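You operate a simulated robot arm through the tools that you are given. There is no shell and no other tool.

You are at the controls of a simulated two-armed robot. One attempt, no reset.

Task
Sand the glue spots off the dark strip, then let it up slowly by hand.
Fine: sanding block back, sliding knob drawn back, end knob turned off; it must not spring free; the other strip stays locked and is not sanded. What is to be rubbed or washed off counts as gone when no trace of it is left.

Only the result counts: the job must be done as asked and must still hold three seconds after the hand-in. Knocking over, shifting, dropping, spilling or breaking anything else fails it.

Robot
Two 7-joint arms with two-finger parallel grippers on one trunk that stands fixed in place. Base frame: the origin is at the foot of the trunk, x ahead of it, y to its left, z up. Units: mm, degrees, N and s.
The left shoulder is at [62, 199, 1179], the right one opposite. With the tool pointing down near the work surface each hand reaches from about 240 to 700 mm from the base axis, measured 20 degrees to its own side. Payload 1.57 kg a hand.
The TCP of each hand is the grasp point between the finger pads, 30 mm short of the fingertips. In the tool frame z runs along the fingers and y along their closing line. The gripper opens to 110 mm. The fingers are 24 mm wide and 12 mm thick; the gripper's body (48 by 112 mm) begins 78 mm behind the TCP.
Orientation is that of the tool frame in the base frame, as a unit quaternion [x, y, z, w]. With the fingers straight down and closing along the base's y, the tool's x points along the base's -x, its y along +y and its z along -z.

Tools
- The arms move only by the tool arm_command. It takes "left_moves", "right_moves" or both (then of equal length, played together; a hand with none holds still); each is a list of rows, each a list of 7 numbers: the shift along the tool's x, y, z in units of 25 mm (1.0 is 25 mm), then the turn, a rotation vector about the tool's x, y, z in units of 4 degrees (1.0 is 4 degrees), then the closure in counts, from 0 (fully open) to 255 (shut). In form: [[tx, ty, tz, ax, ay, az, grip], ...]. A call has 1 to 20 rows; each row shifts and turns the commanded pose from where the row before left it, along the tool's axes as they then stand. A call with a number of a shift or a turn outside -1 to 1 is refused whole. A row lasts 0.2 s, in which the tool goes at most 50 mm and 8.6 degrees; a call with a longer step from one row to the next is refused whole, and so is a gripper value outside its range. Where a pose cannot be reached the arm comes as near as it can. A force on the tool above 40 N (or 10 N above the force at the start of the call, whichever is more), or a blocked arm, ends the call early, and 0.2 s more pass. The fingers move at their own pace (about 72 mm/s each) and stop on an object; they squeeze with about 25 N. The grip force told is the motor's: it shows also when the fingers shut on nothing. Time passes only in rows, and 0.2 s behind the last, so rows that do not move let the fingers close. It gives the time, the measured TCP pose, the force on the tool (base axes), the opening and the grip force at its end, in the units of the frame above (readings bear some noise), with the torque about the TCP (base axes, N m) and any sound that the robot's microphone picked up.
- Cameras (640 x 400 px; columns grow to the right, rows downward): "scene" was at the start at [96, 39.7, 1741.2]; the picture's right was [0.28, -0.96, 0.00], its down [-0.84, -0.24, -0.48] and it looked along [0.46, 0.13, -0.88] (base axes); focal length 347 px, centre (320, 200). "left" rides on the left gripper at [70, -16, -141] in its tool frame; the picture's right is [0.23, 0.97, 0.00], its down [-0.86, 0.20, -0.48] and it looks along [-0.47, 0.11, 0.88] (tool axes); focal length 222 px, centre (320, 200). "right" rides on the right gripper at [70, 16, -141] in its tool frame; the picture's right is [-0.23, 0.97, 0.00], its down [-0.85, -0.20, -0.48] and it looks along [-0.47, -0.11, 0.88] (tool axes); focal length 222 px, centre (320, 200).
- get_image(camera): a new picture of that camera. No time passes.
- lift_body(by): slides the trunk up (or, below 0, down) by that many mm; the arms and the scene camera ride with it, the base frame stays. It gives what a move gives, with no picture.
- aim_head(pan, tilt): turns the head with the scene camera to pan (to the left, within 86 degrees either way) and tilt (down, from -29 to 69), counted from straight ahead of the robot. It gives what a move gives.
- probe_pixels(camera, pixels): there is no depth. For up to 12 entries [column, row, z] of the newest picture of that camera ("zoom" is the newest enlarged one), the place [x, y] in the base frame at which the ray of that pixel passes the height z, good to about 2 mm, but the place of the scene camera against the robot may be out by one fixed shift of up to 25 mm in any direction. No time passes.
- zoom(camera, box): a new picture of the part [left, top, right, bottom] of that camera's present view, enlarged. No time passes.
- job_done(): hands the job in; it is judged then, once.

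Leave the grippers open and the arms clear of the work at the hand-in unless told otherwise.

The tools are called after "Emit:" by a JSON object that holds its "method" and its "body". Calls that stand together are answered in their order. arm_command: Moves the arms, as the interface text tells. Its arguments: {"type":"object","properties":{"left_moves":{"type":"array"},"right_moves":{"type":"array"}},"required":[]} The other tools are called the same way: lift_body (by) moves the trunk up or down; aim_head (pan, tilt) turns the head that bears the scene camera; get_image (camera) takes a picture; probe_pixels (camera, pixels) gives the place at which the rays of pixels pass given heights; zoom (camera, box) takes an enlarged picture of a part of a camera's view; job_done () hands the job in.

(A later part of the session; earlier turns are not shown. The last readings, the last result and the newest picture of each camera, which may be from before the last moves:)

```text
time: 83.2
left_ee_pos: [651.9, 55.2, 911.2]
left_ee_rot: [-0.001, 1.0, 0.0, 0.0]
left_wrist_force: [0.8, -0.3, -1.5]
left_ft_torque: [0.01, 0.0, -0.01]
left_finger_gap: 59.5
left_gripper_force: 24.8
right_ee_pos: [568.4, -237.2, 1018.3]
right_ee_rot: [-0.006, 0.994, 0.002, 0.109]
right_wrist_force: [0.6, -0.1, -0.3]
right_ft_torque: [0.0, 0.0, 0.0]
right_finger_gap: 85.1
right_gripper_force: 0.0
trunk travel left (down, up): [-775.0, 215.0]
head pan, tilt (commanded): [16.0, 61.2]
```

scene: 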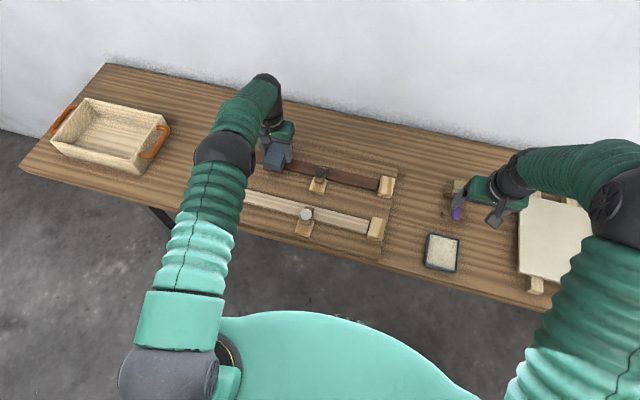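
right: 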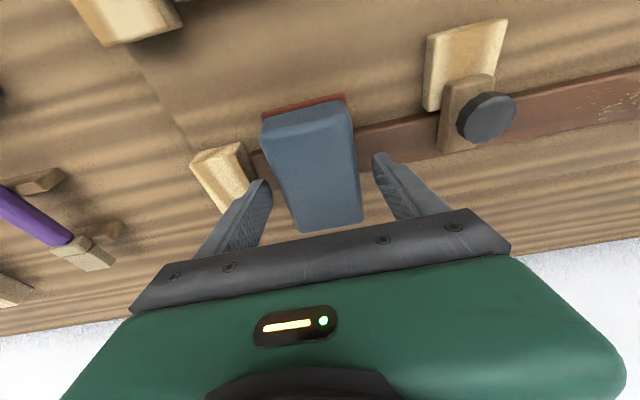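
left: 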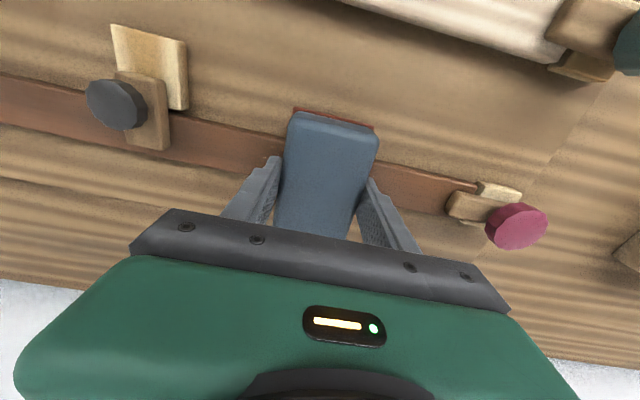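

Emit:
{"method": "arm_command", "body": {"left_moves": [[0, 0, 0.04, 0, 0, 0, 255], [0, 0, 0.04, 0, 0, 0, 255], [0, 0, 0.04, 0, 0, 0, 255], [0, 0, 0, 0, 0, 0, 255]]}}

```text
time: 84.2
left_ee_pos: [650.6, 54.7, 908.8]
left_ee_rot: [0.0, 1.0, 0.0, 0.0]
left_wrist_force: [0.1, 0.3, -1.9]
left_ft_torque: [0.01, 0.01, 0.01]
left_finger_gap: 59.6
left_gripper_force: 25.6
right_ee_pos: [567.6, -237.9, 1018.4]
right_ee_rot: [-0.005, 0.994, 0.002, 0.109]
right_wrist_force: [-0.6, -0.5, 0.2]
right_ft_torque: [0.03, 0.0, 0.02]
right_finger_gap: 85.2
right_gripper_force: 0.1
trunk travel left (down, up): [-775.0, 215.0]
head pan, tilt (commanded): [16.0, 61.2]
```

Emit:
{"method": "arm_command", "body": {"left_moves": [[0, 0, 0.04, 0, 0, 0, 255], [0, 0, 0.04, 0, 0, 0, 255], [0, 0, 0, 0, 0, 0, 255]]}}

```text
time: 85.0
left_ee_pos: [651.1, 55.0, 908.9]
left_ee_rot: [-0.001, 1.0, 0.0, 0.002]
left_wrist_force: [0.4, 0.9, 6.2]
left_ft_torque: [0.24, -0.04, -0.02]
left_finger_gap: 59.6
left_gripper_force: 25.3
right_ee_pos: [566.3, -238.1, 1019.5]
right_ee_rot: [-0.006, 0.994, 0.003, 0.11]
right_wrist_force: [0.0, 0.0, 0.0]
right_ft_torque: [0.01, -0.01, 0.03]
right_finger_gap: 84.9
right_gripper_force: 0.1
trunk travel left (down, up): [-775.0, 215.0]
head pan, tilt (commanded): [16.0, 61.2]
```

Contact (about 8 N). I ease up 1 mm, open to 85 mm, and rise straight up.

Emit:
{"method": "arm_command", "body": {"left_moves": [[0, 0, -0.04, 0, 0, 0, 255], [0, 0, 0, 0, 0, 0, 255], [0, 0, 0, 0, 0, 0, 150], [0, 0, 0, 0, 0, 0, 100], [0, 0, 0, 0, 0, 0, 58], [0, 0, 0, 0, 0, 0, 58], [0, 0, -0.6, 0, 0, 0, 58], [0, 0, -0.8, 0, 0, 0, 58], [0, 0, -0.8, 0, 0, 0, 58], [0, 0, -0.8, 0, 0, 0, 58], [0, 0, -0.8, 0, 0, 0, 58]]}}

Emit:
{"method": "get_image", "body": {"camera": "left"}}

```text
time: 87.4
left_ee_pos: [651.2, 53.9, 1002.5]
left_ee_rot: [0.0, 1.0, 0.0, 0.001]
left_wrist_force: [-1.4, 0.7, -1.2]
left_ft_torque: [0.0, -0.01, -0.01]
left_finger_gap: 84.6
left_gripper_force: 0.0
right_ee_pos: [568.1, -237.5, 1020.3]
right_ee_rot: [-0.005, 0.994, 0.002, 0.11]
right_wrist_force: [0.2, 0.6, 0.0]
right_ft_torque: [0.06, 0.0, 0.0]
right_finger_gap: 85.0
right_gripper_force: 0.0
trunk travel left (down, up): [-775.0, 215.0]
head pan, tilt (commanded): [16.0, 61.2]
```

```text
taken
```

left: 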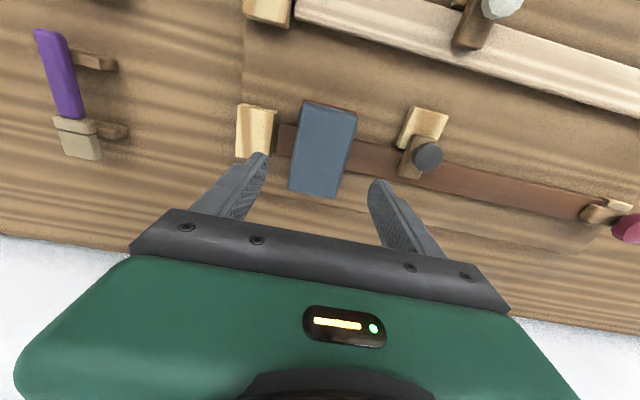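

The block stands on the strip. I move the left arm well out to the left to get a free look at the whole strip.

Emit:
{"method": "arm_command", "body": {"left_moves": [[0.3, 0.94, -0.5, 0, 0, 0, 0], [0.6, 0.94, -0.5, 0, 0, 0, 0], [0.6, 0.94, -0.5, 0, 0, 0, 0], [0.6, 0.94, -0.5, 0, 0, 0, 0], [0.6, 0.94, -0.5, 0, 0, 0, 0], [0.6, 0.94, -0.5, 0, 0, 0, 0], [0.6, 0.94, -0.5, 0, 0, 0, 0], [0.6, 0.94, -0.3, 0, 0, 0, 0], [0.6, 0.94, -0.3, 0, 0, 0, 0], [0.6, 0.94, -0.3, 0, 0, 0, 0], [0.6, 0.94, -0.3, 0, 0, 0, 0], [0.6, 0.94, 0, 0, 0, 0, 0], [0.6, 0.94, 0, 0, 0, 0, 0], [0.6, 0.94, 0, 0, 0, 0, 0], [0.6, 0.94, 0, 0, 0, 0, 0], [0.6, 0.94, 0, 0, 0, 0, 0], [0.6, 0.94, 0, 0, 0, 0, 0]]}}

Emit:
{"method": "zoom", "body": {"camera": "scene", "box": [205, 120, 325, 195]}}

Emit:
{"method": "zoom", "body": {"camera": "scene", "box": [290, 140, 410, 215]}}

```text
time: 91.0
left_ee_pos: [401.6, 458.4, 1119.7]
left_ee_rot: [0.0, 1.0, 0.0, 0.001]
left_wrist_force: [-0.3, -0.4, -0.6]
left_ft_torque: [0.01, -0.01, 0.03]
left_finger_gap: 110.1
left_gripper_force: 0.0
right_ee_pos: [566.6, -234.8, 1020.6]
right_ee_rot: [-0.005, 0.994, 0.001, 0.11]
right_wrist_force: [0.7, -1.1, 0.0]
right_ft_torque: [-0.02, -0.01, 0.01]
right_finger_gap: 85.1
right_gripper_force: 0.0
trunk travel left (down, up): [-775.0, 215.0]
head pan, tilt (commanded): [16.0, 61.2]
```

```text
5.33 times, centred on (265, 158) of scene
```

zoom: 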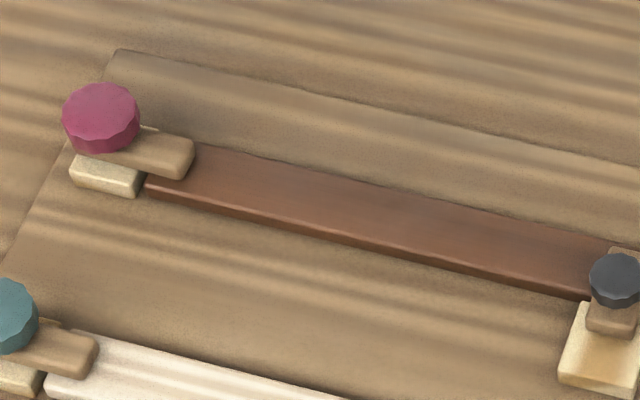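

```text
5.33 times, centred on (350, 178) of scene
```

zoom: 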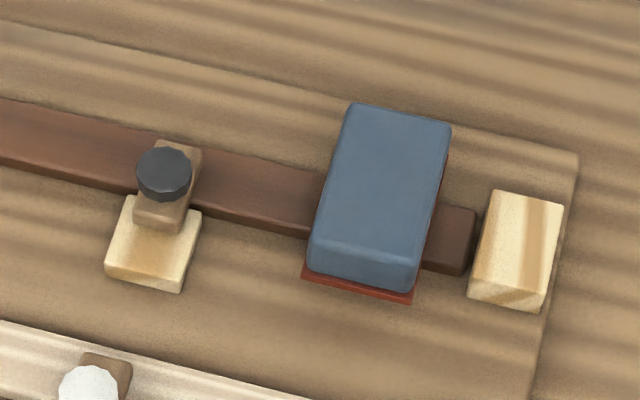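

Emit:
{"method": "zoom", "body": {"camera": "scene", "box": [232, 142, 280, 172]}}

Emit:
{"method": "zoom", "body": {"camera": "scene", "box": [270, 148, 318, 178]}}

```text
13.33 times, centred on (256, 157) of scene
```

zoom: 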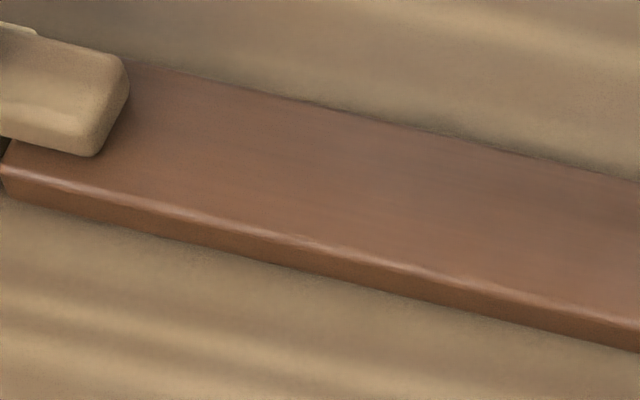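

```text
13.33 times, centred on (294, 163) of scene
```

zoom: 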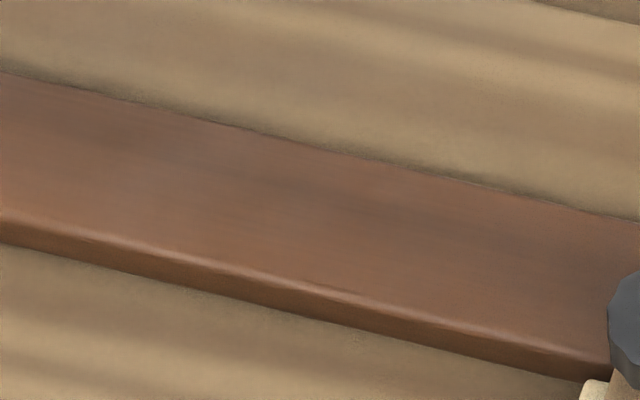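

The strip is clean. Now the right hand fetches the block back: I bring it over the block, high.

Emit:
{"method": "arm_command", "body": {"right_moves": [[-0.266, 0.97, 0.11, 0, 0, 0, 58], [-0.266, 0.97, 0.11, 0, 0, 0, 58], [-0.266, 0.97, 0.11, 0, 0, 0, 58], [-0.266, 0.97, 0.11, 0, 0, 0, 58], [-0.266, 0.97, 0.11, 0, 0, 0, 58], [-0.266, 0.97, 0.11, 0, 0, 0, 58], [-0.266, 0.97, 0.11, 0, 0, 0, 58], [-0.266, 0.97, 0.11, 0, 0, 0, 58], [-0.266, 0.97, 0.11, 0, 0, 0, 58], [-0.266, 0.97, 0.11, 0, 0, 0, 58], [-0.266, 0.97, 0.11, 0, 0, 0, 58], [-0.266, 0.95, 0.11, 0, 0, 0, 58], [0, 0, 0, 0, 0, 0, 58]]}}

Emit:
{"method": "zoom", "body": {"camera": "right", "box": [220, 60, 420, 185]}}

```text
time: 93.8
left_ee_pos: [401.7, 457.8, 1120.0]
left_ee_rot: [0.0, 1.0, -0.001, 0.001]
left_wrist_force: [0.5, -0.4, -0.4]
left_ft_torque: [-0.02, 0.02, -0.01]
left_finger_gap: 109.9
left_gripper_force: 0.1
right_ee_pos: [648.7, 55.8, 1002.7]
right_ee_rot: [-0.005, 0.994, 0.002, 0.109]
right_wrist_force: [-0.8, 0.2, -0.1]
right_ft_torque: [0.02, -0.01, 0.03]
right_finger_gap: 84.8
right_gripper_force: 0.0
trunk travel left (down, up): [-775.0, 215.0]
head pan, tilt (commanded): [16.0, 61.2]
```

```text
3.20 times, centred on (320, 122) of right
```

zoom: 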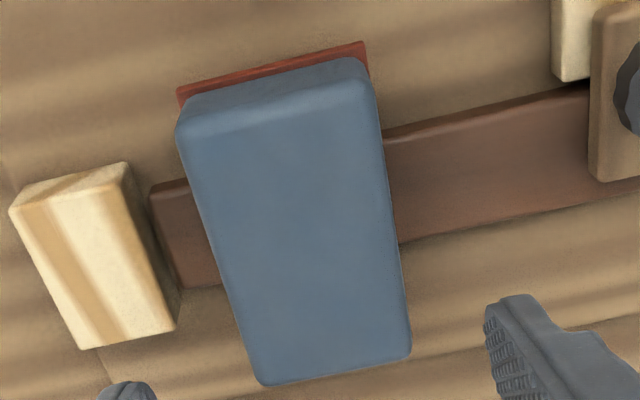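

Emit:
{"method": "probe_pixels", "body": {"camera": "zoom", "pixels": [[178, 135, 912], [376, 85, 912], [411, 350, 912], [262, 383, 912]]}}

```text
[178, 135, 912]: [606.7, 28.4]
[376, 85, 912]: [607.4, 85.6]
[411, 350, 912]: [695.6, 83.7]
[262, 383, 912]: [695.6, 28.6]
```

Block centre (651.3, 56.6), square. I lower the right hand to TCP z≈917 round it.

Emit:
{"method": "arm_command", "body": {"right_moves": [[0.103, 0.005, 0.562, 0, 0, 0, 58], [0.103, 0.005, 0.562, 0, 0, 0, 58], [0.103, 0.005, 0.562, 0, 0, 0, 58], [0.103, 0.005, 0.562, 0, 0, 0, 58], [0.103, 0.005, 0.562, 0, 0, 0, 58], [0.103, 0.005, 0.562, 0, 0, 0, 58], [0, 0, 0, 0, 0, 0, 58]]}}

Emit:
{"method": "get_image", "body": {"camera": "right"}}

```text
time: 95.4
left_ee_pos: [401.2, 457.6, 1119.7]
left_ee_rot: [-0.001, 1.0, -0.001, 0.001]
left_wrist_force: [-0.5, 0.6, 0.4]
left_ft_torque: [0.01, 0.02, -0.01]
left_finger_gap: 109.9
left_gripper_force: 0.1
right_ee_pos: [652.6, 55.5, 918.1]
right_ee_rot: [-0.006, 0.994, 0.001, 0.109]
right_wrist_force: [0.8, 0.0, 0.8]
right_ft_torque: [0.02, 0.01, 0.0]
right_finger_gap: 85.2
right_gripper_force: 0.1
trunk travel left (down, up): [-775.0, 215.0]
head pan, tilt (commanded): [16.0, 61.2]
```

```text
taken
```

right: 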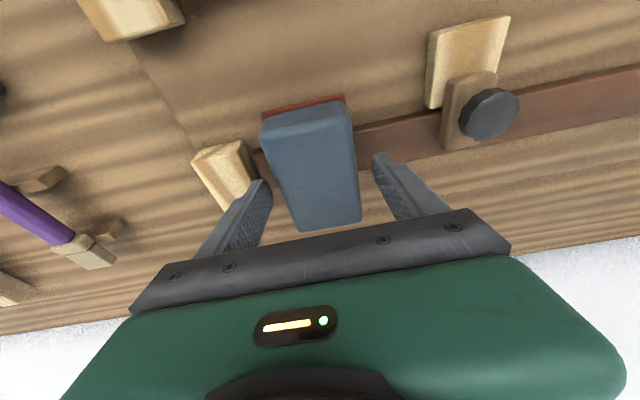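

I close and lift 60 mm.

Emit:
{"method": "arm_command", "body": {"right_moves": [[0, 0, 0, 0, 0, 0, 255], [0, 0, 0, 0, 0, 0, 255], [0, 0, 0, 0, 0, 0, 255], [0, 0, 0, 0, 0, 0, 255], [-0.131, 0, -0.585, 0, 0, 0, 255], [-0.131, 0, -0.585, 0, 0, 0, 255], [-0.131, 0, -0.585, 0, 0, 0, 255], [-0.131, 0, -0.585, 0, 0, 0, 255], [0, 0, 0, 0, 0, 0, 255]]}}

Emit:
{"method": "arm_command", "body": {"right_moves": [[0.07, -0.946, -0.016, 0, 0, 0, 255], [0.07, -0.946, -0.016, 0, 0, 0, 255], [0.07, -0.946, -0.016, 0, 0, 0, 255], [0.07, -0.946, -0.016, 0, 0, 0, 255], [0.07, -0.946, -0.016, 0, 0, 0, 255], [0.07, -0.946, -0.016, 0, 0, 0, 255], [0.07, -0.946, -0.016, 0, 0, 0, 255], [0, 0, 0, 0, 0, 0, 255]]}}

Emit:
{"method": "get_image", "body": {"camera": "right"}}

```text
time: 97.4
left_ee_pos: [401.6, 457.2, 1119.1]
left_ee_rot: [0.0, 1.0, -0.001, 0.0]
left_wrist_force: [0.2, 0.0, 0.2]
left_ft_torque: [0.03, -0.01, 0.0]
left_finger_gap: 110.0
left_gripper_force: 0.0
right_ee_pos: [654.4, 55.6, 976.8]
right_ee_rot: [-0.006, 0.994, 0.001, 0.109]
right_wrist_force: [0.7, 0.2, -2.0]
right_ft_torque: [-0.01, 0.0, 0.03]
right_finger_gap: 59.4
right_gripper_force: 25.1
trunk travel left (down, up): [-775.0, 215.0]
head pan, tilt (commanded): [16.0, 61.2]
```

```text
time: 99.2
left_ee_pos: [401.8, 456.7, 1119.2]
left_ee_rot: [0.0, 1.0, -0.002, 0.0]
left_wrist_force: [-0.1, 0.0, -0.5]
left_ft_torque: [0.0, 0.01, -0.03]
left_finger_gap: 110.0
left_gripper_force: 0.1
right_ee_pos: [640.5, -109.1, 977.7]
right_ee_rot: [-0.006, 0.994, 0.001, 0.109]
right_wrist_force: [0.7, 0.2, -2.2]
right_ft_torque: [0.0, 0.01, -0.01]
right_finger_gap: 59.6
right_gripper_force: 25.1
trunk travel left (down, up): [-775.0, 215.0]
head pan, tilt (commanded): [16.0, 61.2]
```

```text
taken
```

right: 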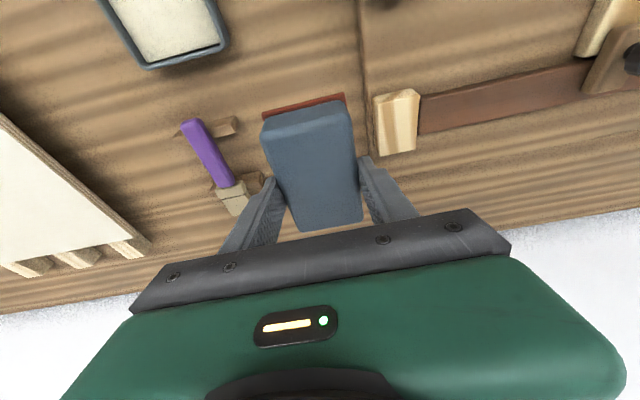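

Over the block's home. I lower it 84 mm, then feel for the table.

Emit:
{"method": "arm_command", "body": {"right_moves": [[0.148, -0.006, 0.656, 0, 0, 0, 255], [0.148, -0.006, 0.656, 0, 0, 0, 255], [0.148, -0.006, 0.656, 0, 0, 0, 255], [0.148, -0.006, 0.656, 0, 0, 0, 255], [0.148, -0.006, 0.656, 0, 0, 0, 255], [0, 0, 0, 0, 0, 0, 255]]}}

Emit:
{"method": "arm_command", "body": {"right_moves": [[0.009, 0, 0.039, 0, 0, 0, 255], [0.009, 0, 0.039, 0, 0, 0, 255], [0.009, 0, 0.039, 0, 0, 0, 255], [0.009, 0, 0.039, 0, 0, 0, 255]]}}

```text
time: 100.6
left_ee_pos: [402.0, 458.8, 1120.2]
left_ee_rot: [0.0, 1.0, -0.001, 0.002]
left_wrist_force: [-0.3, -0.4, -0.7]
left_ft_torque: [0.01, 0.04, -0.03]
left_finger_gap: 109.9
left_gripper_force: 0.0
right_ee_pos: [641.0, -109.1, 893.0]
right_ee_rot: [-0.006, 0.994, 0.002, 0.11]
right_wrist_force: [0.1, -1.6, -0.8]
right_ft_torque: [0.01, 0.0, -0.02]
right_finger_gap: 59.4
right_gripper_force: 24.7
trunk travel left (down, up): [-775.0, 215.0]
head pan, tilt (commanded): [16.0, 61.2]
```

```text
time: 101.6
left_ee_pos: [402.4, 457.4, 1119.2]
left_ee_rot: [-0.001, 1.0, -0.001, 0.001]
left_wrist_force: [0.1, 0.0, -0.2]
left_ft_torque: [0.0, -0.05, 0.02]
left_finger_gap: 110.0
left_gripper_force: 0.0
right_ee_pos: [642.7, -110.9, 888.1]
right_ee_rot: [-0.007, 0.994, 0.001, 0.109]
right_wrist_force: [0.6, 0.1, -1.8]
right_ft_torque: [0.0, 0.0, 0.01]
right_finger_gap: 59.6
right_gripper_force: 25.1
trunk travel left (down, up): [-775.0, 215.0]
head pan, tilt (commanded): [16.0, 61.2]
```

Emit:
{"method": "arm_command", "body": {"right_moves": [[0.03, 0, 0.03, 0, 0, 0, 255], [0.03, 0, 0.03, 0, 0, 0, 255], [0.009, 0, 0.039, 0, 0, 0, 255], [0, 0, 0, 0, 0, 0, 255]]}}

Emit:
{"method": "arm_command", "body": {"right_moves": [[0.009, 0, 0.039, 0, 0, 0, 255], [0, 0, 0, 0, 0, 0, 255]]}}

```text
time: 102.6
left_ee_pos: [401.0, 457.7, 1118.4]
left_ee_rot: [0.0, 1.0, -0.001, 0.001]
left_wrist_force: [0.4, -0.5, -0.2]
left_ft_torque: [0.02, -0.03, 0.01]
left_finger_gap: 109.6
left_gripper_force: 0.1
right_ee_pos: [639.7, -110.2, 887.6]
right_ee_rot: [-0.006, 0.994, 0.001, 0.109]
right_wrist_force: [-0.3, 0.3, 4.4]
right_ft_torque: [-0.16, 0.28, -0.03]
right_finger_gap: 59.6
right_gripper_force: 24.0
trunk travel left (down, up): [-775.0, 215.0]
head pan, tilt (commanded): [16.0, 61.2]
```

```text
time: 103.2
left_ee_pos: [400.9, 456.7, 1121.2]
left_ee_rot: [0.0, 1.0, -0.001, 0.001]
left_wrist_force: [-0.7, 0.7, 0.8]
left_ft_torque: [-0.01, -0.01, -0.03]
left_finger_gap: 110.2
left_gripper_force: 0.0
right_ee_pos: [641.3, -109.5, 886.6]
right_ee_rot: [-0.004, 0.994, 0.001, 0.111]
right_wrist_force: [2.7, -1.5, 12.1]
right_ft_torque: [-0.17, 0.48, 0.01]
right_finger_gap: 59.4
right_gripper_force: 25.1
trunk travel left (down, up): [-775.0, 215.0]
head pan, tilt (commanded): [16.0, 61.2]
```

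The block stands on the table (about 12–14 N). I ease up 1 mm, open to 85 mm and rise.

Emit:
{"method": "arm_command", "body": {"right_moves": [[-0.01, 0, -0.05, 0, 0, 0, 255], [0, 0, 0, 0, 0, 0, 255], [0, 0, 0, 0, 0, 0, 150], [0, 0, 0, 0, 0, 0, 100], [0, 0, 0, 0, 0, 0, 58], [0, 0, 0, 0, 0, 0, 58], [-0.131, 0, -0.585, 0, 0, 0, 58], [-0.131, 0, -0.585, 0, 0, 0, 58], [-0.157, 0, -0.703, 0, 0, 0, 58], [-0.157, 0, -0.703, 0, 0, 0, 58], [-0.157, 0, -0.703, 0, 0, 0, 58], [-0.157, 0, -0.703, 0, 0, 0, 58], [-0.157, 0, -0.703, 0, 0, 0, 58]]}}

Emit:
{"method": "zoom", "body": {"camera": "right", "box": [160, 30, 384, 170]}}

Emit:
{"method": "get_image", "body": {"camera": "scene"}}

```text
time: 106.0
left_ee_pos: [401.3, 457.3, 1120.5]
left_ee_rot: [-0.001, 1.0, -0.001, 0.001]
left_wrist_force: [0.1, -0.9, 0.1]
left_ft_torque: [-0.01, 0.0, 0.01]
left_finger_gap: 110.0
left_gripper_force: 0.0
right_ee_pos: [640.9, -112.0, 1006.6]
right_ee_rot: [-0.006, 0.994, 0.002, 0.11]
right_wrist_force: [-0.5, 0.4, 0.0]
right_ft_torque: [0.05, 0.03, 0.03]
right_finger_gap: 84.9
right_gripper_force: 0.0
trunk travel left (down, up): [-775.0, 215.0]
head pan, tilt (commanded): [16.0, 61.2]
```

```text
2.86 times, centred on (272, 100) of right
```

zoom: 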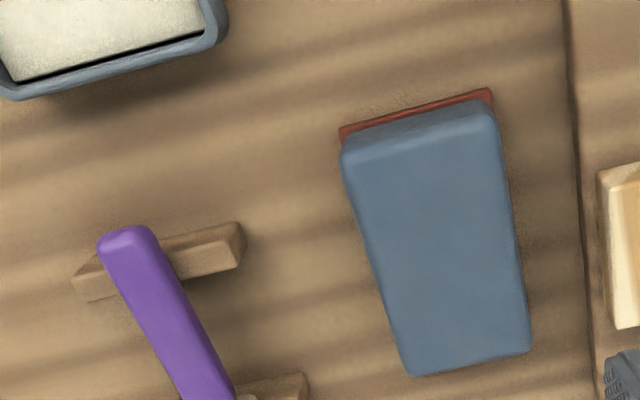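

```text
taken
```

scene: 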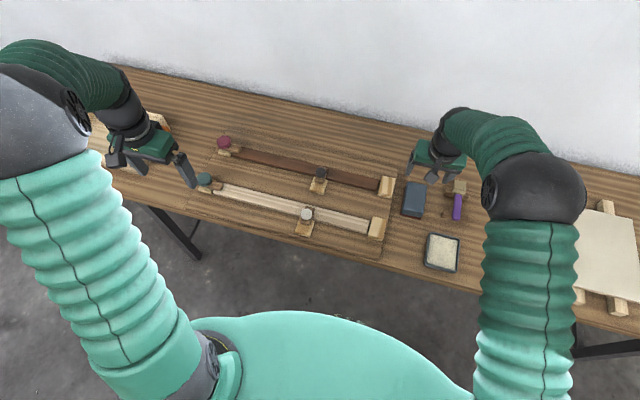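

Emit:
{"method": "probe_pixels", "body": {"camera": "zoom", "pixels": [[342, 160, 880], [499, 118, 880], [530, 348, 880], [411, 375, 880], [340, 137, 842], [492, 95, 842]]}}

Emit:
{"method": "zoom", "body": {"camera": "scene", "box": [375, 160, 487, 230]}}

```text
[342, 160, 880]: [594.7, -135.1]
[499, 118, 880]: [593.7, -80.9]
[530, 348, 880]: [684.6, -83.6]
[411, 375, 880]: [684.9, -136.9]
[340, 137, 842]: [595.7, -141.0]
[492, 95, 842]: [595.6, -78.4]
```

```text
5.71 times, centred on (431, 195) of scene
```

zoom: 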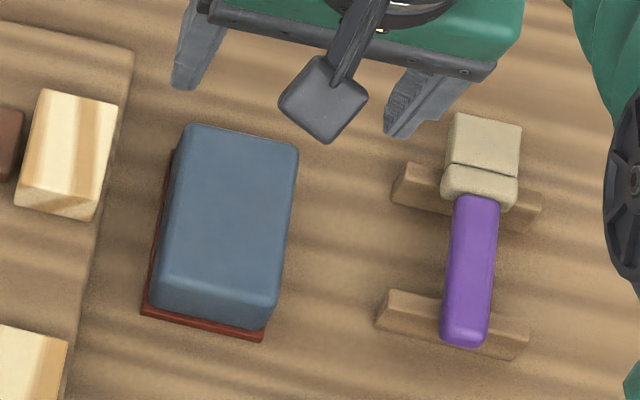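

The block is back exactly as in the first picture (corners within 1–2 zoom pixels). Now the release. I test how far the rolled right hand can reach along the strip (for pressing it down), and use its side view to study the latches: move to y≈60, roll 35°, then on to y≈160.

Emit:
{"method": "arm_command", "body": {"right_moves": [[0, 0.98, 0, 0, 0, 0, 58], [0, 0.98, 0, 0, 0, 0, 58], [0, 0.98, 0, 0, 0, 0, 58], [0, 0.98, 0, 0, 0, 0, 58], [0, 0.98, 0, 0, 0, 0, 58], [0, 0.98, 0, 0, 0, 0, 58], [0, 0.98, 0, 0, 0, 0, 58], [0, 0, 0, -0.95, 0, 0.212, 255], [0, 0, 0, -0.95, 0, 0.212, 255], [0, 0, 0, -0.95, 0, 0.212, 255], [0, 0, 0, -0.95, 0, 0.212, 255], [0, 0, 0, -0.95, 0, 0.212, 255], [0, 0, 0, -0.95, 0, 0.212, 255], [0, 0, 0, -0.95, 0, 0.212, 255], [0, 0, 0, -0.95, 0, 0.212, 255], [0, 0, 0, -0.95, 0, 0.212, 255], [0.119, 0.819, 0.561, 0, 0, 0, 255], [0.119, 0.819, 0.561, 0, 0, 0, 255], [0.119, 0.819, 0.561, 0, 0, 0, 255], [0.119, 0.819, 0.561, 0, 0, 0, 255]]}}

Emit:
{"method": "get_image", "body": {"camera": "right"}}

```text
time: 110.2
left_ee_pos: [401.4, 457.5, 1119.0]
left_ee_rot: [0.0, 1.0, -0.001, 0.001]
left_wrist_force: [-0.5, 0.1, -0.9]
left_ft_torque: [0.01, 0.02, 0.0]
left_finger_gap: 110.1
left_gripper_force: 0.1
right_ee_pos: [638.6, 160.1, 1007.4]
right_ee_rot: [0.028, 0.948, 0.301, 0.102]
right_wrist_force: [-0.5, 0.5, -0.4]
right_ft_torque: [0.01, -0.01, 0.01]
right_finger_gap: 0.1
right_gripper_force: 21.2
trunk travel left (down, up): [-775.0, 215.0]
head pan, tilt (commanded): [16.0, 61.2]
```

```text
taken
```

right: 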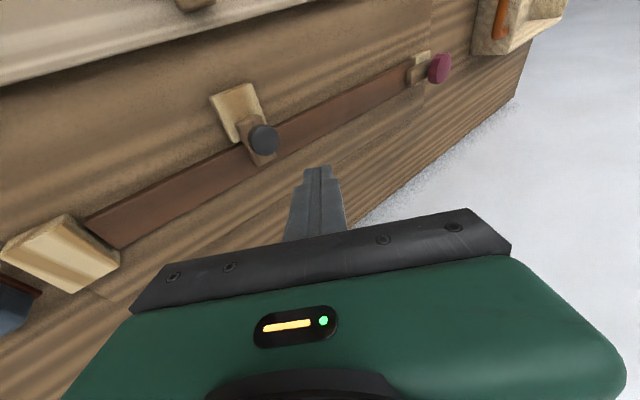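

Emit:
{"method": "arm_command", "body": {"right_moves": [[0.08, 0.819, 0.561, 0, 0, 0, 255], [0.08, 0.819, 0.561, 0, 0, 0, 255], [0.08, 0.819, 0.561, 0, 0, 0, 255], [0.08, 0.819, 0.561, 0, 0, 0, 255], [0, 0, 0, 0, 0, 0, 255]]}}

Emit:
{"method": "get_image", "body": {"camera": "right"}}

```text
time: 111.4
left_ee_pos: [402.0, 457.2, 1120.4]
left_ee_rot: [0.0, 1.0, 0.0, 0.001]
left_wrist_force: [0.0, 0.1, 0.0]
left_ft_torque: [-0.02, 0.03, 0.01]
left_finger_gap: 110.3
left_gripper_force: 0.0
right_ee_pos: [643.2, 261.5, 1006.6]
right_ee_rot: [0.027, 0.948, 0.301, 0.103]
right_wrist_force: [0.2, -0.4, 0.5]
right_ft_torque: [0.0, -0.03, -0.01]
right_finger_gap: 0.0
right_gripper_force: 20.9
trunk travel left (down, up): [-775.0, 215.0]
head pan, tilt (commanded): [16.0, 61.2]
```

```text
taken
```

right: 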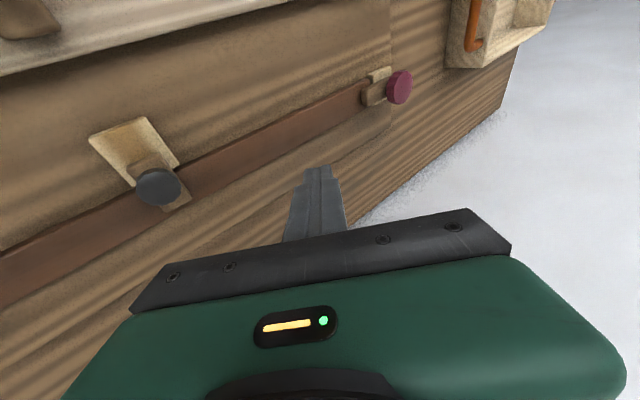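

The rolled right hand reaches y≈261. I test the low pose there too: lower until fingertips are about z 896, still 25 mm above the strip.

Emit:
{"method": "arm_command", "body": {"right_moves": [[0.12, -0.4, 0.72, 0, 0, 0, 255], [0.12, -0.4, 0.72, 0, 0, 0, 255], [0.12, -0.4, 0.72, 0, 0, 0, 255], [0.12, -0.4, 0.72, 0, 0, 0, 255], [0, 0, 0, 0, 0, 0, 255]]}}

Emit:
{"method": "get_image", "body": {"camera": "right"}}

Emit:
{"method": "zoom", "body": {"camera": "scene", "box": [205, 100, 365, 200]}}

```text
time: 112.6
left_ee_pos: [401.6, 457.3, 1119.6]
left_ee_rot: [0.0, 1.0, -0.002, 0.0]
left_wrist_force: [-0.4, 0.0, -0.4]
left_ft_torque: [-0.02, -0.02, 0.01]
left_finger_gap: 109.9
left_gripper_force: 0.1
right_ee_pos: [625.2, 261.4, 927.9]
right_ee_rot: [0.026, 0.948, 0.302, 0.102]
right_wrist_force: [-0.2, -0.2, 0.0]
right_ft_torque: [0.01, 0.02, -0.01]
right_finger_gap: 0.0
right_gripper_force: 20.9
right hand out of reach, approached as far as the arm can: row 1, 2, 3, 4
trunk travel left (down, up): [-775.0, 215.0]
head pan, tilt (commanded): [16.0, 61.2]
```

```text
taken
```

right: 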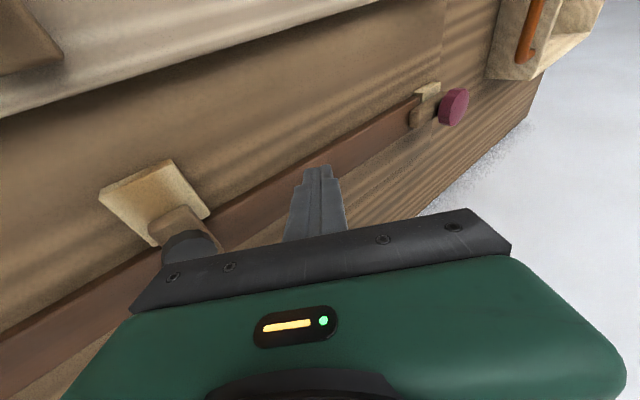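

```text
4.00 times, centred on (285, 150) of scene
```

zoom: 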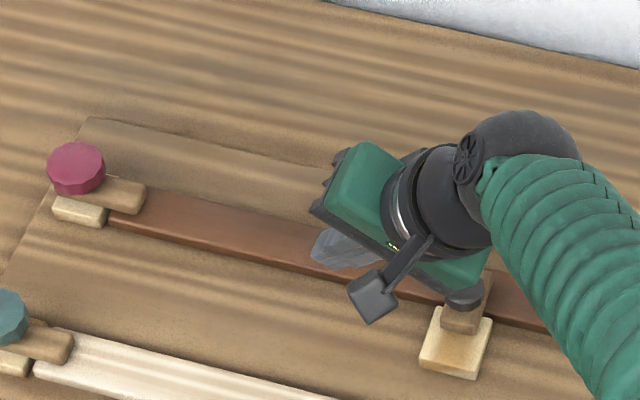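

Low down at y 261 the right hand runs out of reach (x only 625) with this tilt; a larger pitch will give it the needed reach later. Plan: the left hand draws the slide back while the end knob still holds; then the right hand presses the strip down and the left turns the end knob. I retreat the right hand (still rolled) up and to the right.

Emit:
{"method": "arm_command", "body": {"right_moves": [[-0.17, 0.574, -0.8, 0, 0, 0, 255], [-0.17, 0.574, -0.8, 0, 0, 0, 255], [-0.17, 0.574, -0.8, 0, 0, 0, 255], [-0.17, 0.574, -0.8, 0, 0, 0, 255], [0.06, -0.762, -0.683, 0, 0, 0, 255], [0.06, -0.762, -0.683, 0, 0, 0, 255], [0.06, -0.762, -0.683, 0, 0, 0, 255], [0.06, -0.762, -0.683, 0, 0, 0, 255], [0.06, -0.762, -0.683, 0, 0, 0, 255], [0.06, -0.762, -0.683, 0, 0, 0, 255], [0.06, -0.762, -0.683, 0, 0, 0, 255], [0.06, -0.762, -0.683, 0, 0, 0, 255], [0.06, -0.762, -0.683, 0, 0, 0, 255], [0.06, -0.762, -0.683, 0, 0, 0, 255], [0.06, -0.762, -0.683, 0, 0, 0, 255], [0.06, -0.762, -0.683, 0, 0, 0, 255]]}}

Emit:
{"method": "zoom", "body": {"camera": "scene", "box": [290, 150, 360, 194]}}

Emit:
{"method": "zoom", "body": {"camera": "scene", "box": [205, 125, 275, 169]}}

```text
time: 116.0
left_ee_pos: [400.3, 456.9, 1120.4]
left_ee_rot: [-0.001, 1.0, 0.0, 0.001]
left_wrist_force: [-0.1, 0.4, -0.5]
left_ft_torque: [0.03, -0.03, 0.02]
left_finger_gap: 109.9
left_gripper_force: 0.1
right_ee_pos: [565.0, -40.4, 1057.9]
right_ee_rot: [0.028, 0.948, 0.301, 0.102]
right_wrist_force: [0.3, 0.1, -0.3]
right_ft_torque: [-0.01, 0.0, -0.02]
right_finger_gap: 0.0
right_gripper_force: 20.8
trunk travel left (down, up): [-775.0, 215.0]
head pan, tilt (commanded): [16.0, 61.2]
```

```text
9.09 times, centred on (325, 172) of scene
```

zoom: 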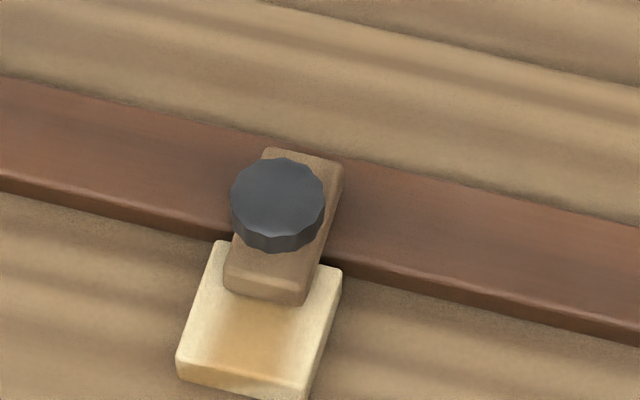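

```text
9.09 times, centred on (240, 147) of scene
```

zoom: 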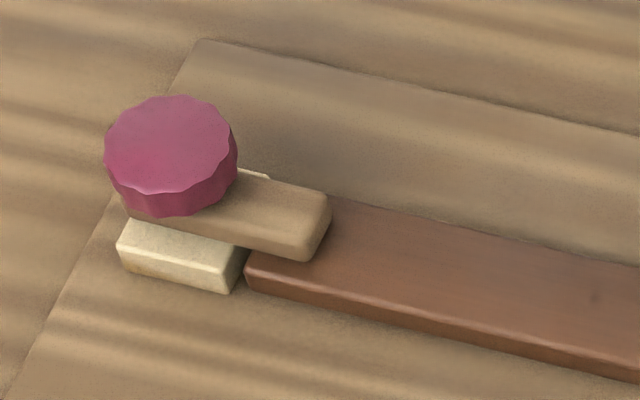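

Emit:
{"method": "zoom", "body": {"camera": "scene", "box": [290, 150, 360, 194]}}

Emit:
{"method": "probe_pixels", "body": {"camera": "zoom", "pixels": [[305, 158, 883], [265, 292, 883], [228, 278, 883], [306, 300, 883], [277, 200, 906], [230, 200, 906], [324, 200, 906], [277, 158, 906], [277, 237, 906], [178, 355, 867], [305, 385, 867], [220, 243, 867]]}}

```text
9.09 times, centred on (325, 172) of scene
```

zoom: 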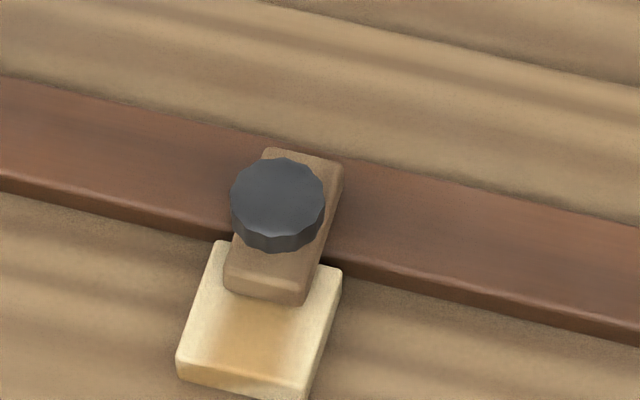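

```text
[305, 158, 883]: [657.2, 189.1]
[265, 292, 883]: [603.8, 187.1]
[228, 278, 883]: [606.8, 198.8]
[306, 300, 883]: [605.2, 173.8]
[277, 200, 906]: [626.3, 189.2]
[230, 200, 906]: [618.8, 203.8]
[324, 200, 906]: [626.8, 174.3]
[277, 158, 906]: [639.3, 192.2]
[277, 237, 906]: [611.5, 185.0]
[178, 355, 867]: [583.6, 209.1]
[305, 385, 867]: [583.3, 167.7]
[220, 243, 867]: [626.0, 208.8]
```

The slider spans x 606–660, y 155–181, its knob centre (628.5,171), Ø≈29; it must come back ≥ 27 mm to free the strip (edge x≈633). I bring the left hand over the black knob at z≈965.

Emit:
{"method": "arm_command", "body": {"left_moves": [[-0.76, -0.953, 0.2, 0, 0, 0, 0], [-0.76, -0.953, 0.3, 0, 0, 0, 0], [-0.76, -0.953, 0.5, 0, 0, 0, 0], [-0.76, -0.953, 0.5, 0, 0, 0, 0], [-0.76, -0.953, 0.5, 0, 0, 0, 0], [-0.76, -0.953, 0.6, 0, 0, 0, 0], [-0.76, -0.953, 0.6, 0, 0, 0, 0], [-0.76, -0.953, 0.6, 0, 0, 0, 0], [-0.76, -0.953, 0.6, 0, 0, 0, 0], [-0.76, -0.953, 0.6, 0, 0, 0, 0], [-0.76, -0.953, 0.6, 0, 0, 0, 0], [-0.76, -0.953, 0.6, 0, 0, 0, 0], [0, 0, 0, 0, 0, 0, 0]]}}

Emit:
{"method": "get_image", "body": {"camera": "left"}}

```text
time: 118.8
left_ee_pos: [630.9, 168.1, 965.4]
left_ee_rot: [-0.001, 1.0, 0.0, 0.001]
left_wrist_force: [0.9, 0.1, 0.9]
left_ft_torque: [-0.02, 0.02, -0.01]
left_finger_gap: 109.9
left_gripper_force: 0.0
right_ee_pos: [564.5, -41.5, 1057.7]
right_ee_rot: [0.027, 0.947, 0.302, 0.102]
right_wrist_force: [-0.6, -0.4, -0.1]
right_ft_torque: [-0.01, 0.01, 0.02]
right_finger_gap: 0.0
right_gripper_force: 21.4
trunk travel left (down, up): [-775.0, 215.0]
head pan, tilt (commanded): [16.0, 61.2]
```

```text
taken
```

left: 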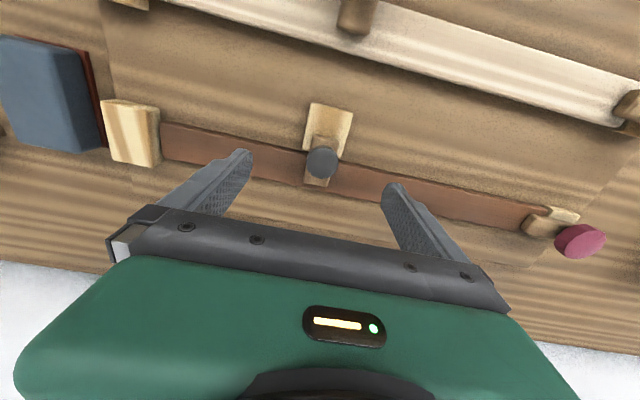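

Emit:
{"method": "zoom", "body": {"camera": "left", "box": [270, 90, 382, 210]}}

Emit:
{"method": "probe_pixels", "body": {"camera": "left", "pixels": [[322, 164, 906], [306, 164, 906], [338, 163, 906], [322, 178, 906], [304, 150, 867], [340, 160, 867]]}}

```text
3.33 times, centred on (326, 150) of left
```

zoom: 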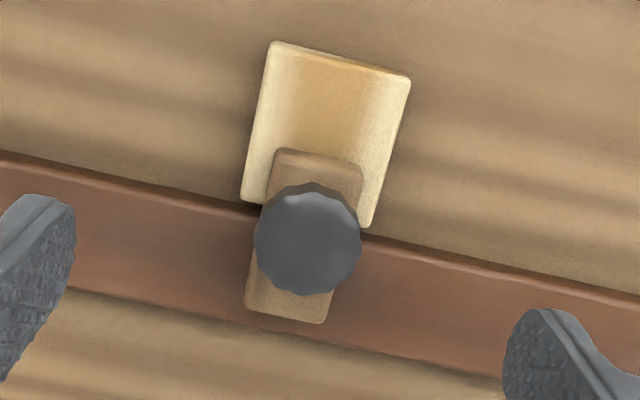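

```text
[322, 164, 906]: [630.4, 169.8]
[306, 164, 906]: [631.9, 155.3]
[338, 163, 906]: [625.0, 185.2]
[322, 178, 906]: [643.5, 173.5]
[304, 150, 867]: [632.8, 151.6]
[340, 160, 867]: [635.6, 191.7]
```

Knob centre confirmed at (628.5,169.5). I narrow to 70 mm, go down to z≈912 (tips 882 beside the knob), and then close gently on the knob.

Emit:
{"method": "arm_command", "body": {"left_moves": [[0.02, 0.015, 0, 0, 0, 0, 93], [0.02, 0.015, 0.53, 0, 0, 0, 93], [0.02, 0.015, 0.53, 0, 0, 0, 93], [0.02, 0.015, 0.53, 0, 0, 0, 93], [0, 0, 0.53, 0, 0, 0, 93], [0, 0, 0, 0, 0, 0, 93]]}}

Emit:
{"method": "get_image", "body": {"camera": "left"}}

```text
time: 120.2
left_ee_pos: [628.4, 174.0, 911.9]
left_ee_rot: [0.0, 1.0, 0.0, 0.001]
left_wrist_force: [0.4, 0.3, 0.0]
left_ft_torque: [-0.01, -0.01, 0.0]
left_finger_gap: 70.0
left_gripper_force: 0.0
right_ee_pos: [564.3, -41.4, 1059.1]
right_ee_rot: [0.028, 0.947, 0.302, 0.102]
right_wrist_force: [-0.5, -0.4, -0.5]
right_ft_torque: [0.02, 0.0, 0.02]
right_finger_gap: 0.0
right_gripper_force: 21.0
trunk travel left (down, up): [-775.0, 215.0]
head pan, tilt (commanded): [16.0, 61.2]
```

```text
taken
```

left: 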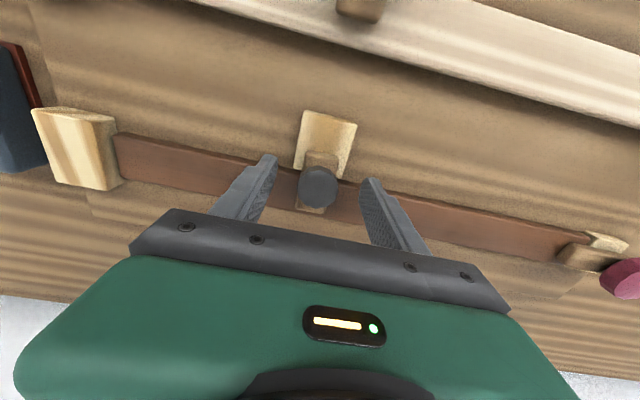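

The knob sits between the fingers. I close on it.

Emit:
{"method": "arm_command", "body": {"left_moves": [[0, 0, 0, 0, 0, 0, 255], [0, 0, 0, 0, 0, 0, 255], [0, 0, 0, 0, 0, 0, 255]]}}

```text
time: 121.0
left_ee_pos: [630.7, 169.4, 911.7]
left_ee_rot: [0.0, 1.0, 0.0, 0.0]
left_wrist_force: [-0.1, -6.0, -3.2]
left_ft_torque: [-0.08, -0.23, 0.01]
left_finger_gap: 29.6
left_gripper_force: 39.4
right_ee_pos: [564.8, -42.1, 1058.1]
right_ee_rot: [0.027, 0.947, 0.303, 0.103]
right_wrist_force: [0.4, -0.8, -0.6]
right_ft_torque: [-0.01, -0.02, 0.03]
right_finger_gap: 0.1
right_gripper_force: 21.6
trunk travel left (down, up): [-775.0, 215.0]
head pan, tilt (commanded): [16.0, 61.2]
```

Gripped (gap 29.6). I draw the slide back toward −x slowly, 15 mm first.

Emit:
{"method": "arm_command", "body": {"left_moves": [[0.12, 0, 0, 0, 0, 0, 255], [0.12, 0, 0, 0, 0, 0, 255], [0.12, 0, 0, 0, 0, 0, 255], [0.12, 0, 0, 0, 0, 0, 255], [0.12, 0, 0, 0, 0, 0, 255]]}}

Emit:
{"method": "zoom", "body": {"camera": "left", "box": [200, 90, 440, 240]}}

```text
time: 122.2
left_ee_pos: [614.5, 170.4, 912.2]
left_ee_rot: [0.001, 1.0, 0.0, 0.001]
left_wrist_force: [-0.3, -4.7, -1.9]
left_ft_torque: [0.08, -0.46, 0.08]
left_finger_gap: 29.3
left_gripper_force: 39.4
right_ee_pos: [564.4, -43.0, 1058.5]
right_ee_rot: [0.028, 0.947, 0.302, 0.102]
right_wrist_force: [0.4, -0.4, -0.5]
right_ft_torque: [0.02, 0.04, -0.02]
right_finger_gap: 0.1
right_gripper_force: 21.3
trunk travel left (down, up): [-775.0, 215.0]
head pan, tilt (commanded): [16.0, 61.2]
```

```text
2.67 times, centred on (320, 165) of left
```

zoom: 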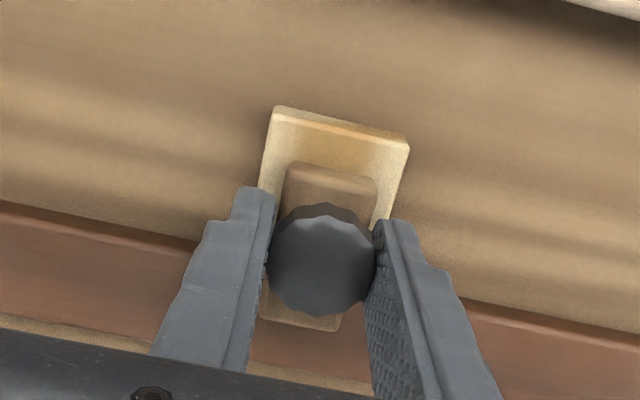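

The slider follows easily. I draw it another 15 mm.

Emit:
{"method": "arm_command", "body": {"left_moves": [[0.12, 0, 0, 0, 0, 0, 255], [0.12, 0, 0, 0, 0, 0, 255], [0.12, 0, 0, 0, 0, 0, 255], [0.12, 0, 0, 0, 0, 0, 255], [0.12, 0, 0, 0, 0, 0, 255]]}}

Emit:
{"method": "arm_command", "body": {"left_moves": [[0.08, 0, 0, 0, 0, 0, 255], [0.08, 0, 0, 0, 0, 0, 255], [0.08, 0, 0, 0, 0, 0, 255]]}}

Emit:
{"method": "zoom", "body": {"camera": "left", "box": [200, 90, 440, 240]}}

```text
time: 123.4
left_ee_pos: [598.9, 170.7, 912.0]
left_ee_rot: [-0.001, 1.0, 0.001, 0.0]
left_wrist_force: [1.0, -4.3, -4.8]
left_ft_torque: [0.07, -0.63, 0.02]
left_finger_gap: 29.9
left_gripper_force: 39.5
right_ee_pos: [566.3, -41.5, 1056.9]
right_ee_rot: [0.028, 0.948, 0.301, 0.102]
right_wrist_force: [-0.4, 1.0, 0.7]
right_ft_torque: [-0.04, 0.0, 0.01]
right_finger_gap: 0.0
right_gripper_force: 21.2
trunk travel left (down, up): [-775.0, 215.0]
head pan, tilt (commanded): [16.0, 61.2]
```

```text
time: 124.2
left_ee_pos: [597.1, 169.5, 912.9]
left_ee_rot: [0.001, 1.0, 0.0, 0.002]
left_wrist_force: [20.7, -3.0, 0.3]
left_ft_torque: [-0.08, 0.46, 0.0]
left_finger_gap: 29.7
left_gripper_force: 39.4
right_ee_pos: [568.4, -42.2, 1055.9]
right_ee_rot: [0.028, 0.948, 0.302, 0.101]
right_wrist_force: [0.1, -0.3, -0.9]
right_ft_torque: [0.0, 0.02, 0.0]
right_finger_gap: 0.1
right_gripper_force: 21.3
trunk travel left (down, up): [-775.0, 215.0]
head pan, tilt (commanded): [16.0, 61.2]
```

```text
2.67 times, centred on (320, 165) of left
```

zoom: 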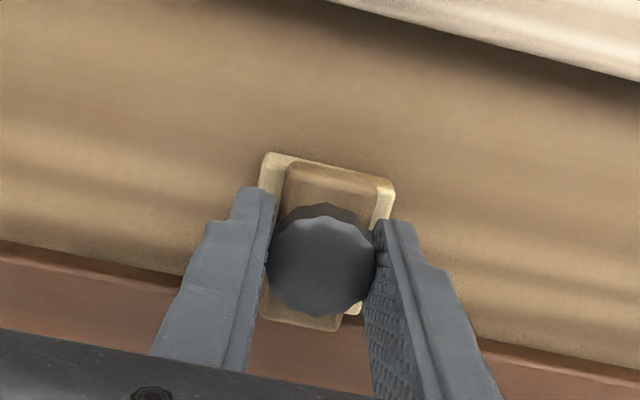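

End stop reached: 20.7 N at x≈597, travel about 33 mm, so the slider's end is now at x≈627, off the strip. I relieve the pull, open and rise.

Emit:
{"method": "arm_command", "body": {"left_moves": [[-0.15, 0, 0, 0, 0, 0, 255], [0, 0, 0, 0, 0, 0, 180], [0, 0, 0, 0, 0, 0, 130], [0, 0, 0, 0, 0, 0, 93], [0, 0, 0, 0, 0, 0, 93], [0, 0, -0.6, 0, 0, 0, 93], [0, 0, -0.7, 0, 0, 0, 93], [0, 0, -0.7, 0, 0, 0, 93], [0, 0, -0.7, 0, 0, 0, 93]]}}

Emit:
{"method": "get_image", "body": {"camera": "left"}}

```text
time: 126.2
left_ee_pos: [596.5, 169.4, 981.0]
left_ee_rot: [0.0, 1.0, 0.0, 0.0]
left_wrist_force: [0.0, -0.2, 0.5]
left_ft_torque: [0.04, 0.0, -0.03]
left_finger_gap: 70.0
left_gripper_force: 0.1
right_ee_pos: [563.5, -40.9, 1057.0]
right_ee_rot: [0.029, 0.948, 0.301, 0.103]
right_wrist_force: [-0.5, 0.6, 0.7]
right_ft_torque: [0.01, -0.05, 0.0]
right_finger_gap: 0.3
right_gripper_force: 21.0
trunk travel left (down, up): [-775.0, 215.0]
head pan, tilt (commanded): [16.0, 61.2]
```

```text
taken
```

left: 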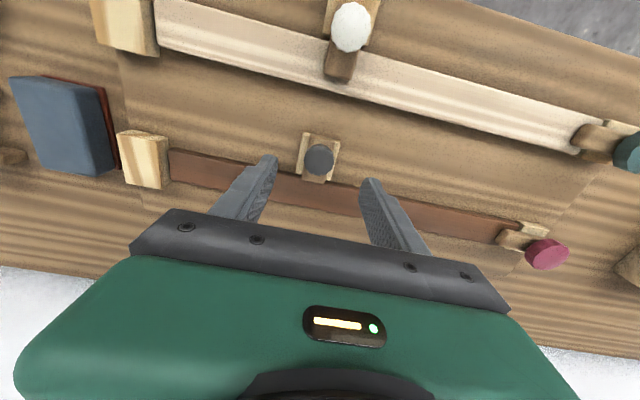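

Emit:
{"method": "zoom", "body": {"camera": "left", "box": [255, 115, 383, 195]}}

Emit:
{"method": "zoom", "body": {"camera": "left", "box": [440, 180, 632, 300]}}

```text
5.00 times, centred on (319, 155) of left
```

zoom: 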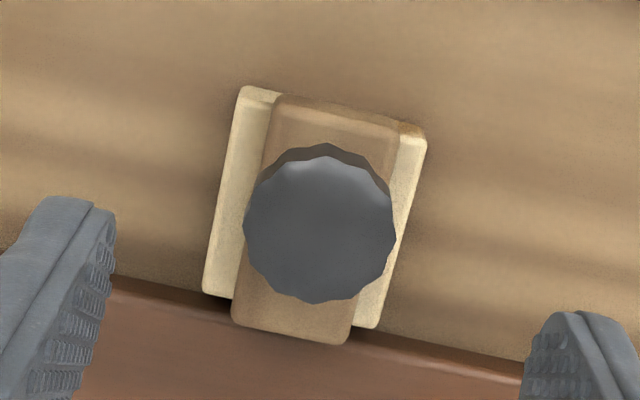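

```text
3.33 times, centred on (536, 240) of left
```

zoom: 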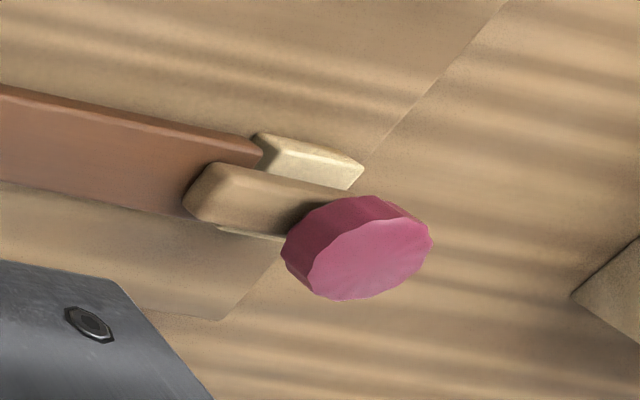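

I check precisely where the slider's end stands now.

Emit:
{"method": "zoom", "body": {"camera": "left", "box": [255, 115, 383, 195]}}

Emit:
{"method": "probe_pixels", "body": {"camera": "zoom", "pixels": [[240, 325, 883], [343, 343, 883], [240, 325, 875], [343, 343, 875], [200, 297, 870], [390, 335, 870], [318, 232, 906], [275, 97, 883], [398, 125, 883]]}}

```text
5.00 times, centred on (319, 155) of left
```

zoom: 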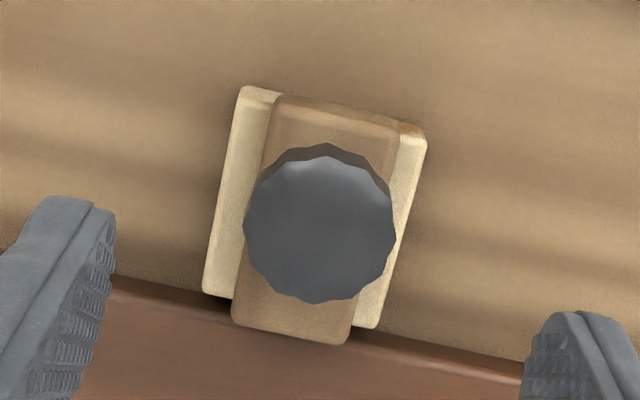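

```text
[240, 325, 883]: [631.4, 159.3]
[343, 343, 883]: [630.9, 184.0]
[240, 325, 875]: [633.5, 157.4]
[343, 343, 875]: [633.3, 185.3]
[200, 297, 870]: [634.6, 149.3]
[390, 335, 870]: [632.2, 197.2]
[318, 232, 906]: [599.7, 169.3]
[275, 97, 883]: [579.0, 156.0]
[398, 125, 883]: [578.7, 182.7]
```

The slider's end is at x≈631 and it stands at its hard stop; the strip edge is at 633, so it is clear and only the end knob holds the strip now. Next the left hand moves over toward the pink knob, and the right hand takes more pitch (25°) while still off to the side.

Emit:
{"method": "arm_command", "body": {"left_moves": [[0.07, 0.3, -0.9, 0, 0, 0, 93], [0.07, 0.98, -0.6, 0, 0, 0, 93], [0.07, 0.98, -0.5, 0, 0, 0, 93], [0.07, 0.98, -0.5, 0, 0, 0, 93], [0.07, 0.98, -0.3, 0, 0, 0, 93], [0.07, 0.98, 0, 0, 0, 0, 93], [0.07, 0.98, 0, 0, 0, 0, 93], [0.07, 0.98, 0, 0, 0, 0, 93], [0.07, 0.98, 0, 0, 0, 0, 93], [0.07, 0.98, 0, 0, 0, 0, 93], [0.07, 0.98, 0, 0, 0, 0, 255]], "right_moves": [[0, 0, 0, 0, -0.8, 0, 255], [0, 0, 0, 0, -0.8, 0, 255], [0, 0, 0, 0, -0.8, 0, 255], [0, 0, 0, 0, -0.8, 0, 255], [0, 0, 0, 0, 0, 0, 255], [0, 0, 0, 0, 0, 0, 255], [0, 0, 0, 0, 0, 0, 255], [0, 0, 0, 0, 0, 0, 255], [0, 0, 0, 0, 0, 0, 255], [0, 0, 0, 0, 0, 0, 255], [0, 0, 0, 0, 0, 0, 255]]}}

Emit:
{"method": "get_image", "body": {"camera": "scene"}}

```text
time: 128.6
left_ee_pos: [577.3, 426.3, 1049.2]
left_ee_rot: [0.0, 1.0, -0.001, 0.0]
left_wrist_force: [-0.5, 0.6, 0.0]
left_ft_torque: [0.0, -0.01, 0.02]
left_finger_gap: 15.4
left_gripper_force: 0.7
right_ee_pos: [565.5, -40.7, 1058.8]
right_ee_rot: [0.06, 0.93, 0.296, 0.208]
right_wrist_force: [-0.2, -0.5, 0.0]
right_ft_torque: [0.02, -0.03, -0.01]
right_finger_gap: 0.0
right_gripper_force: 21.2
trunk travel left (down, up): [-775.0, 215.0]
head pan, tilt (commanded): [16.0, 61.2]
```

```text
taken
```

scene: 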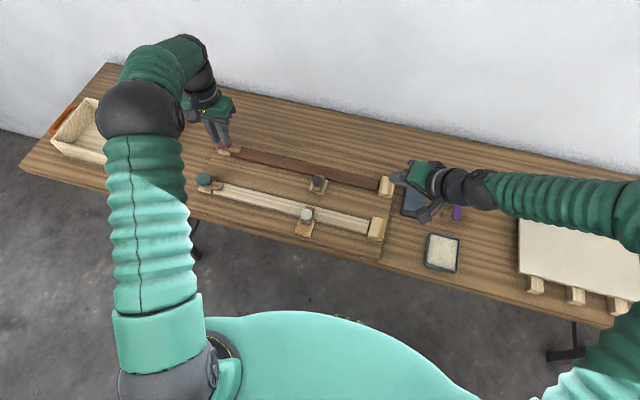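

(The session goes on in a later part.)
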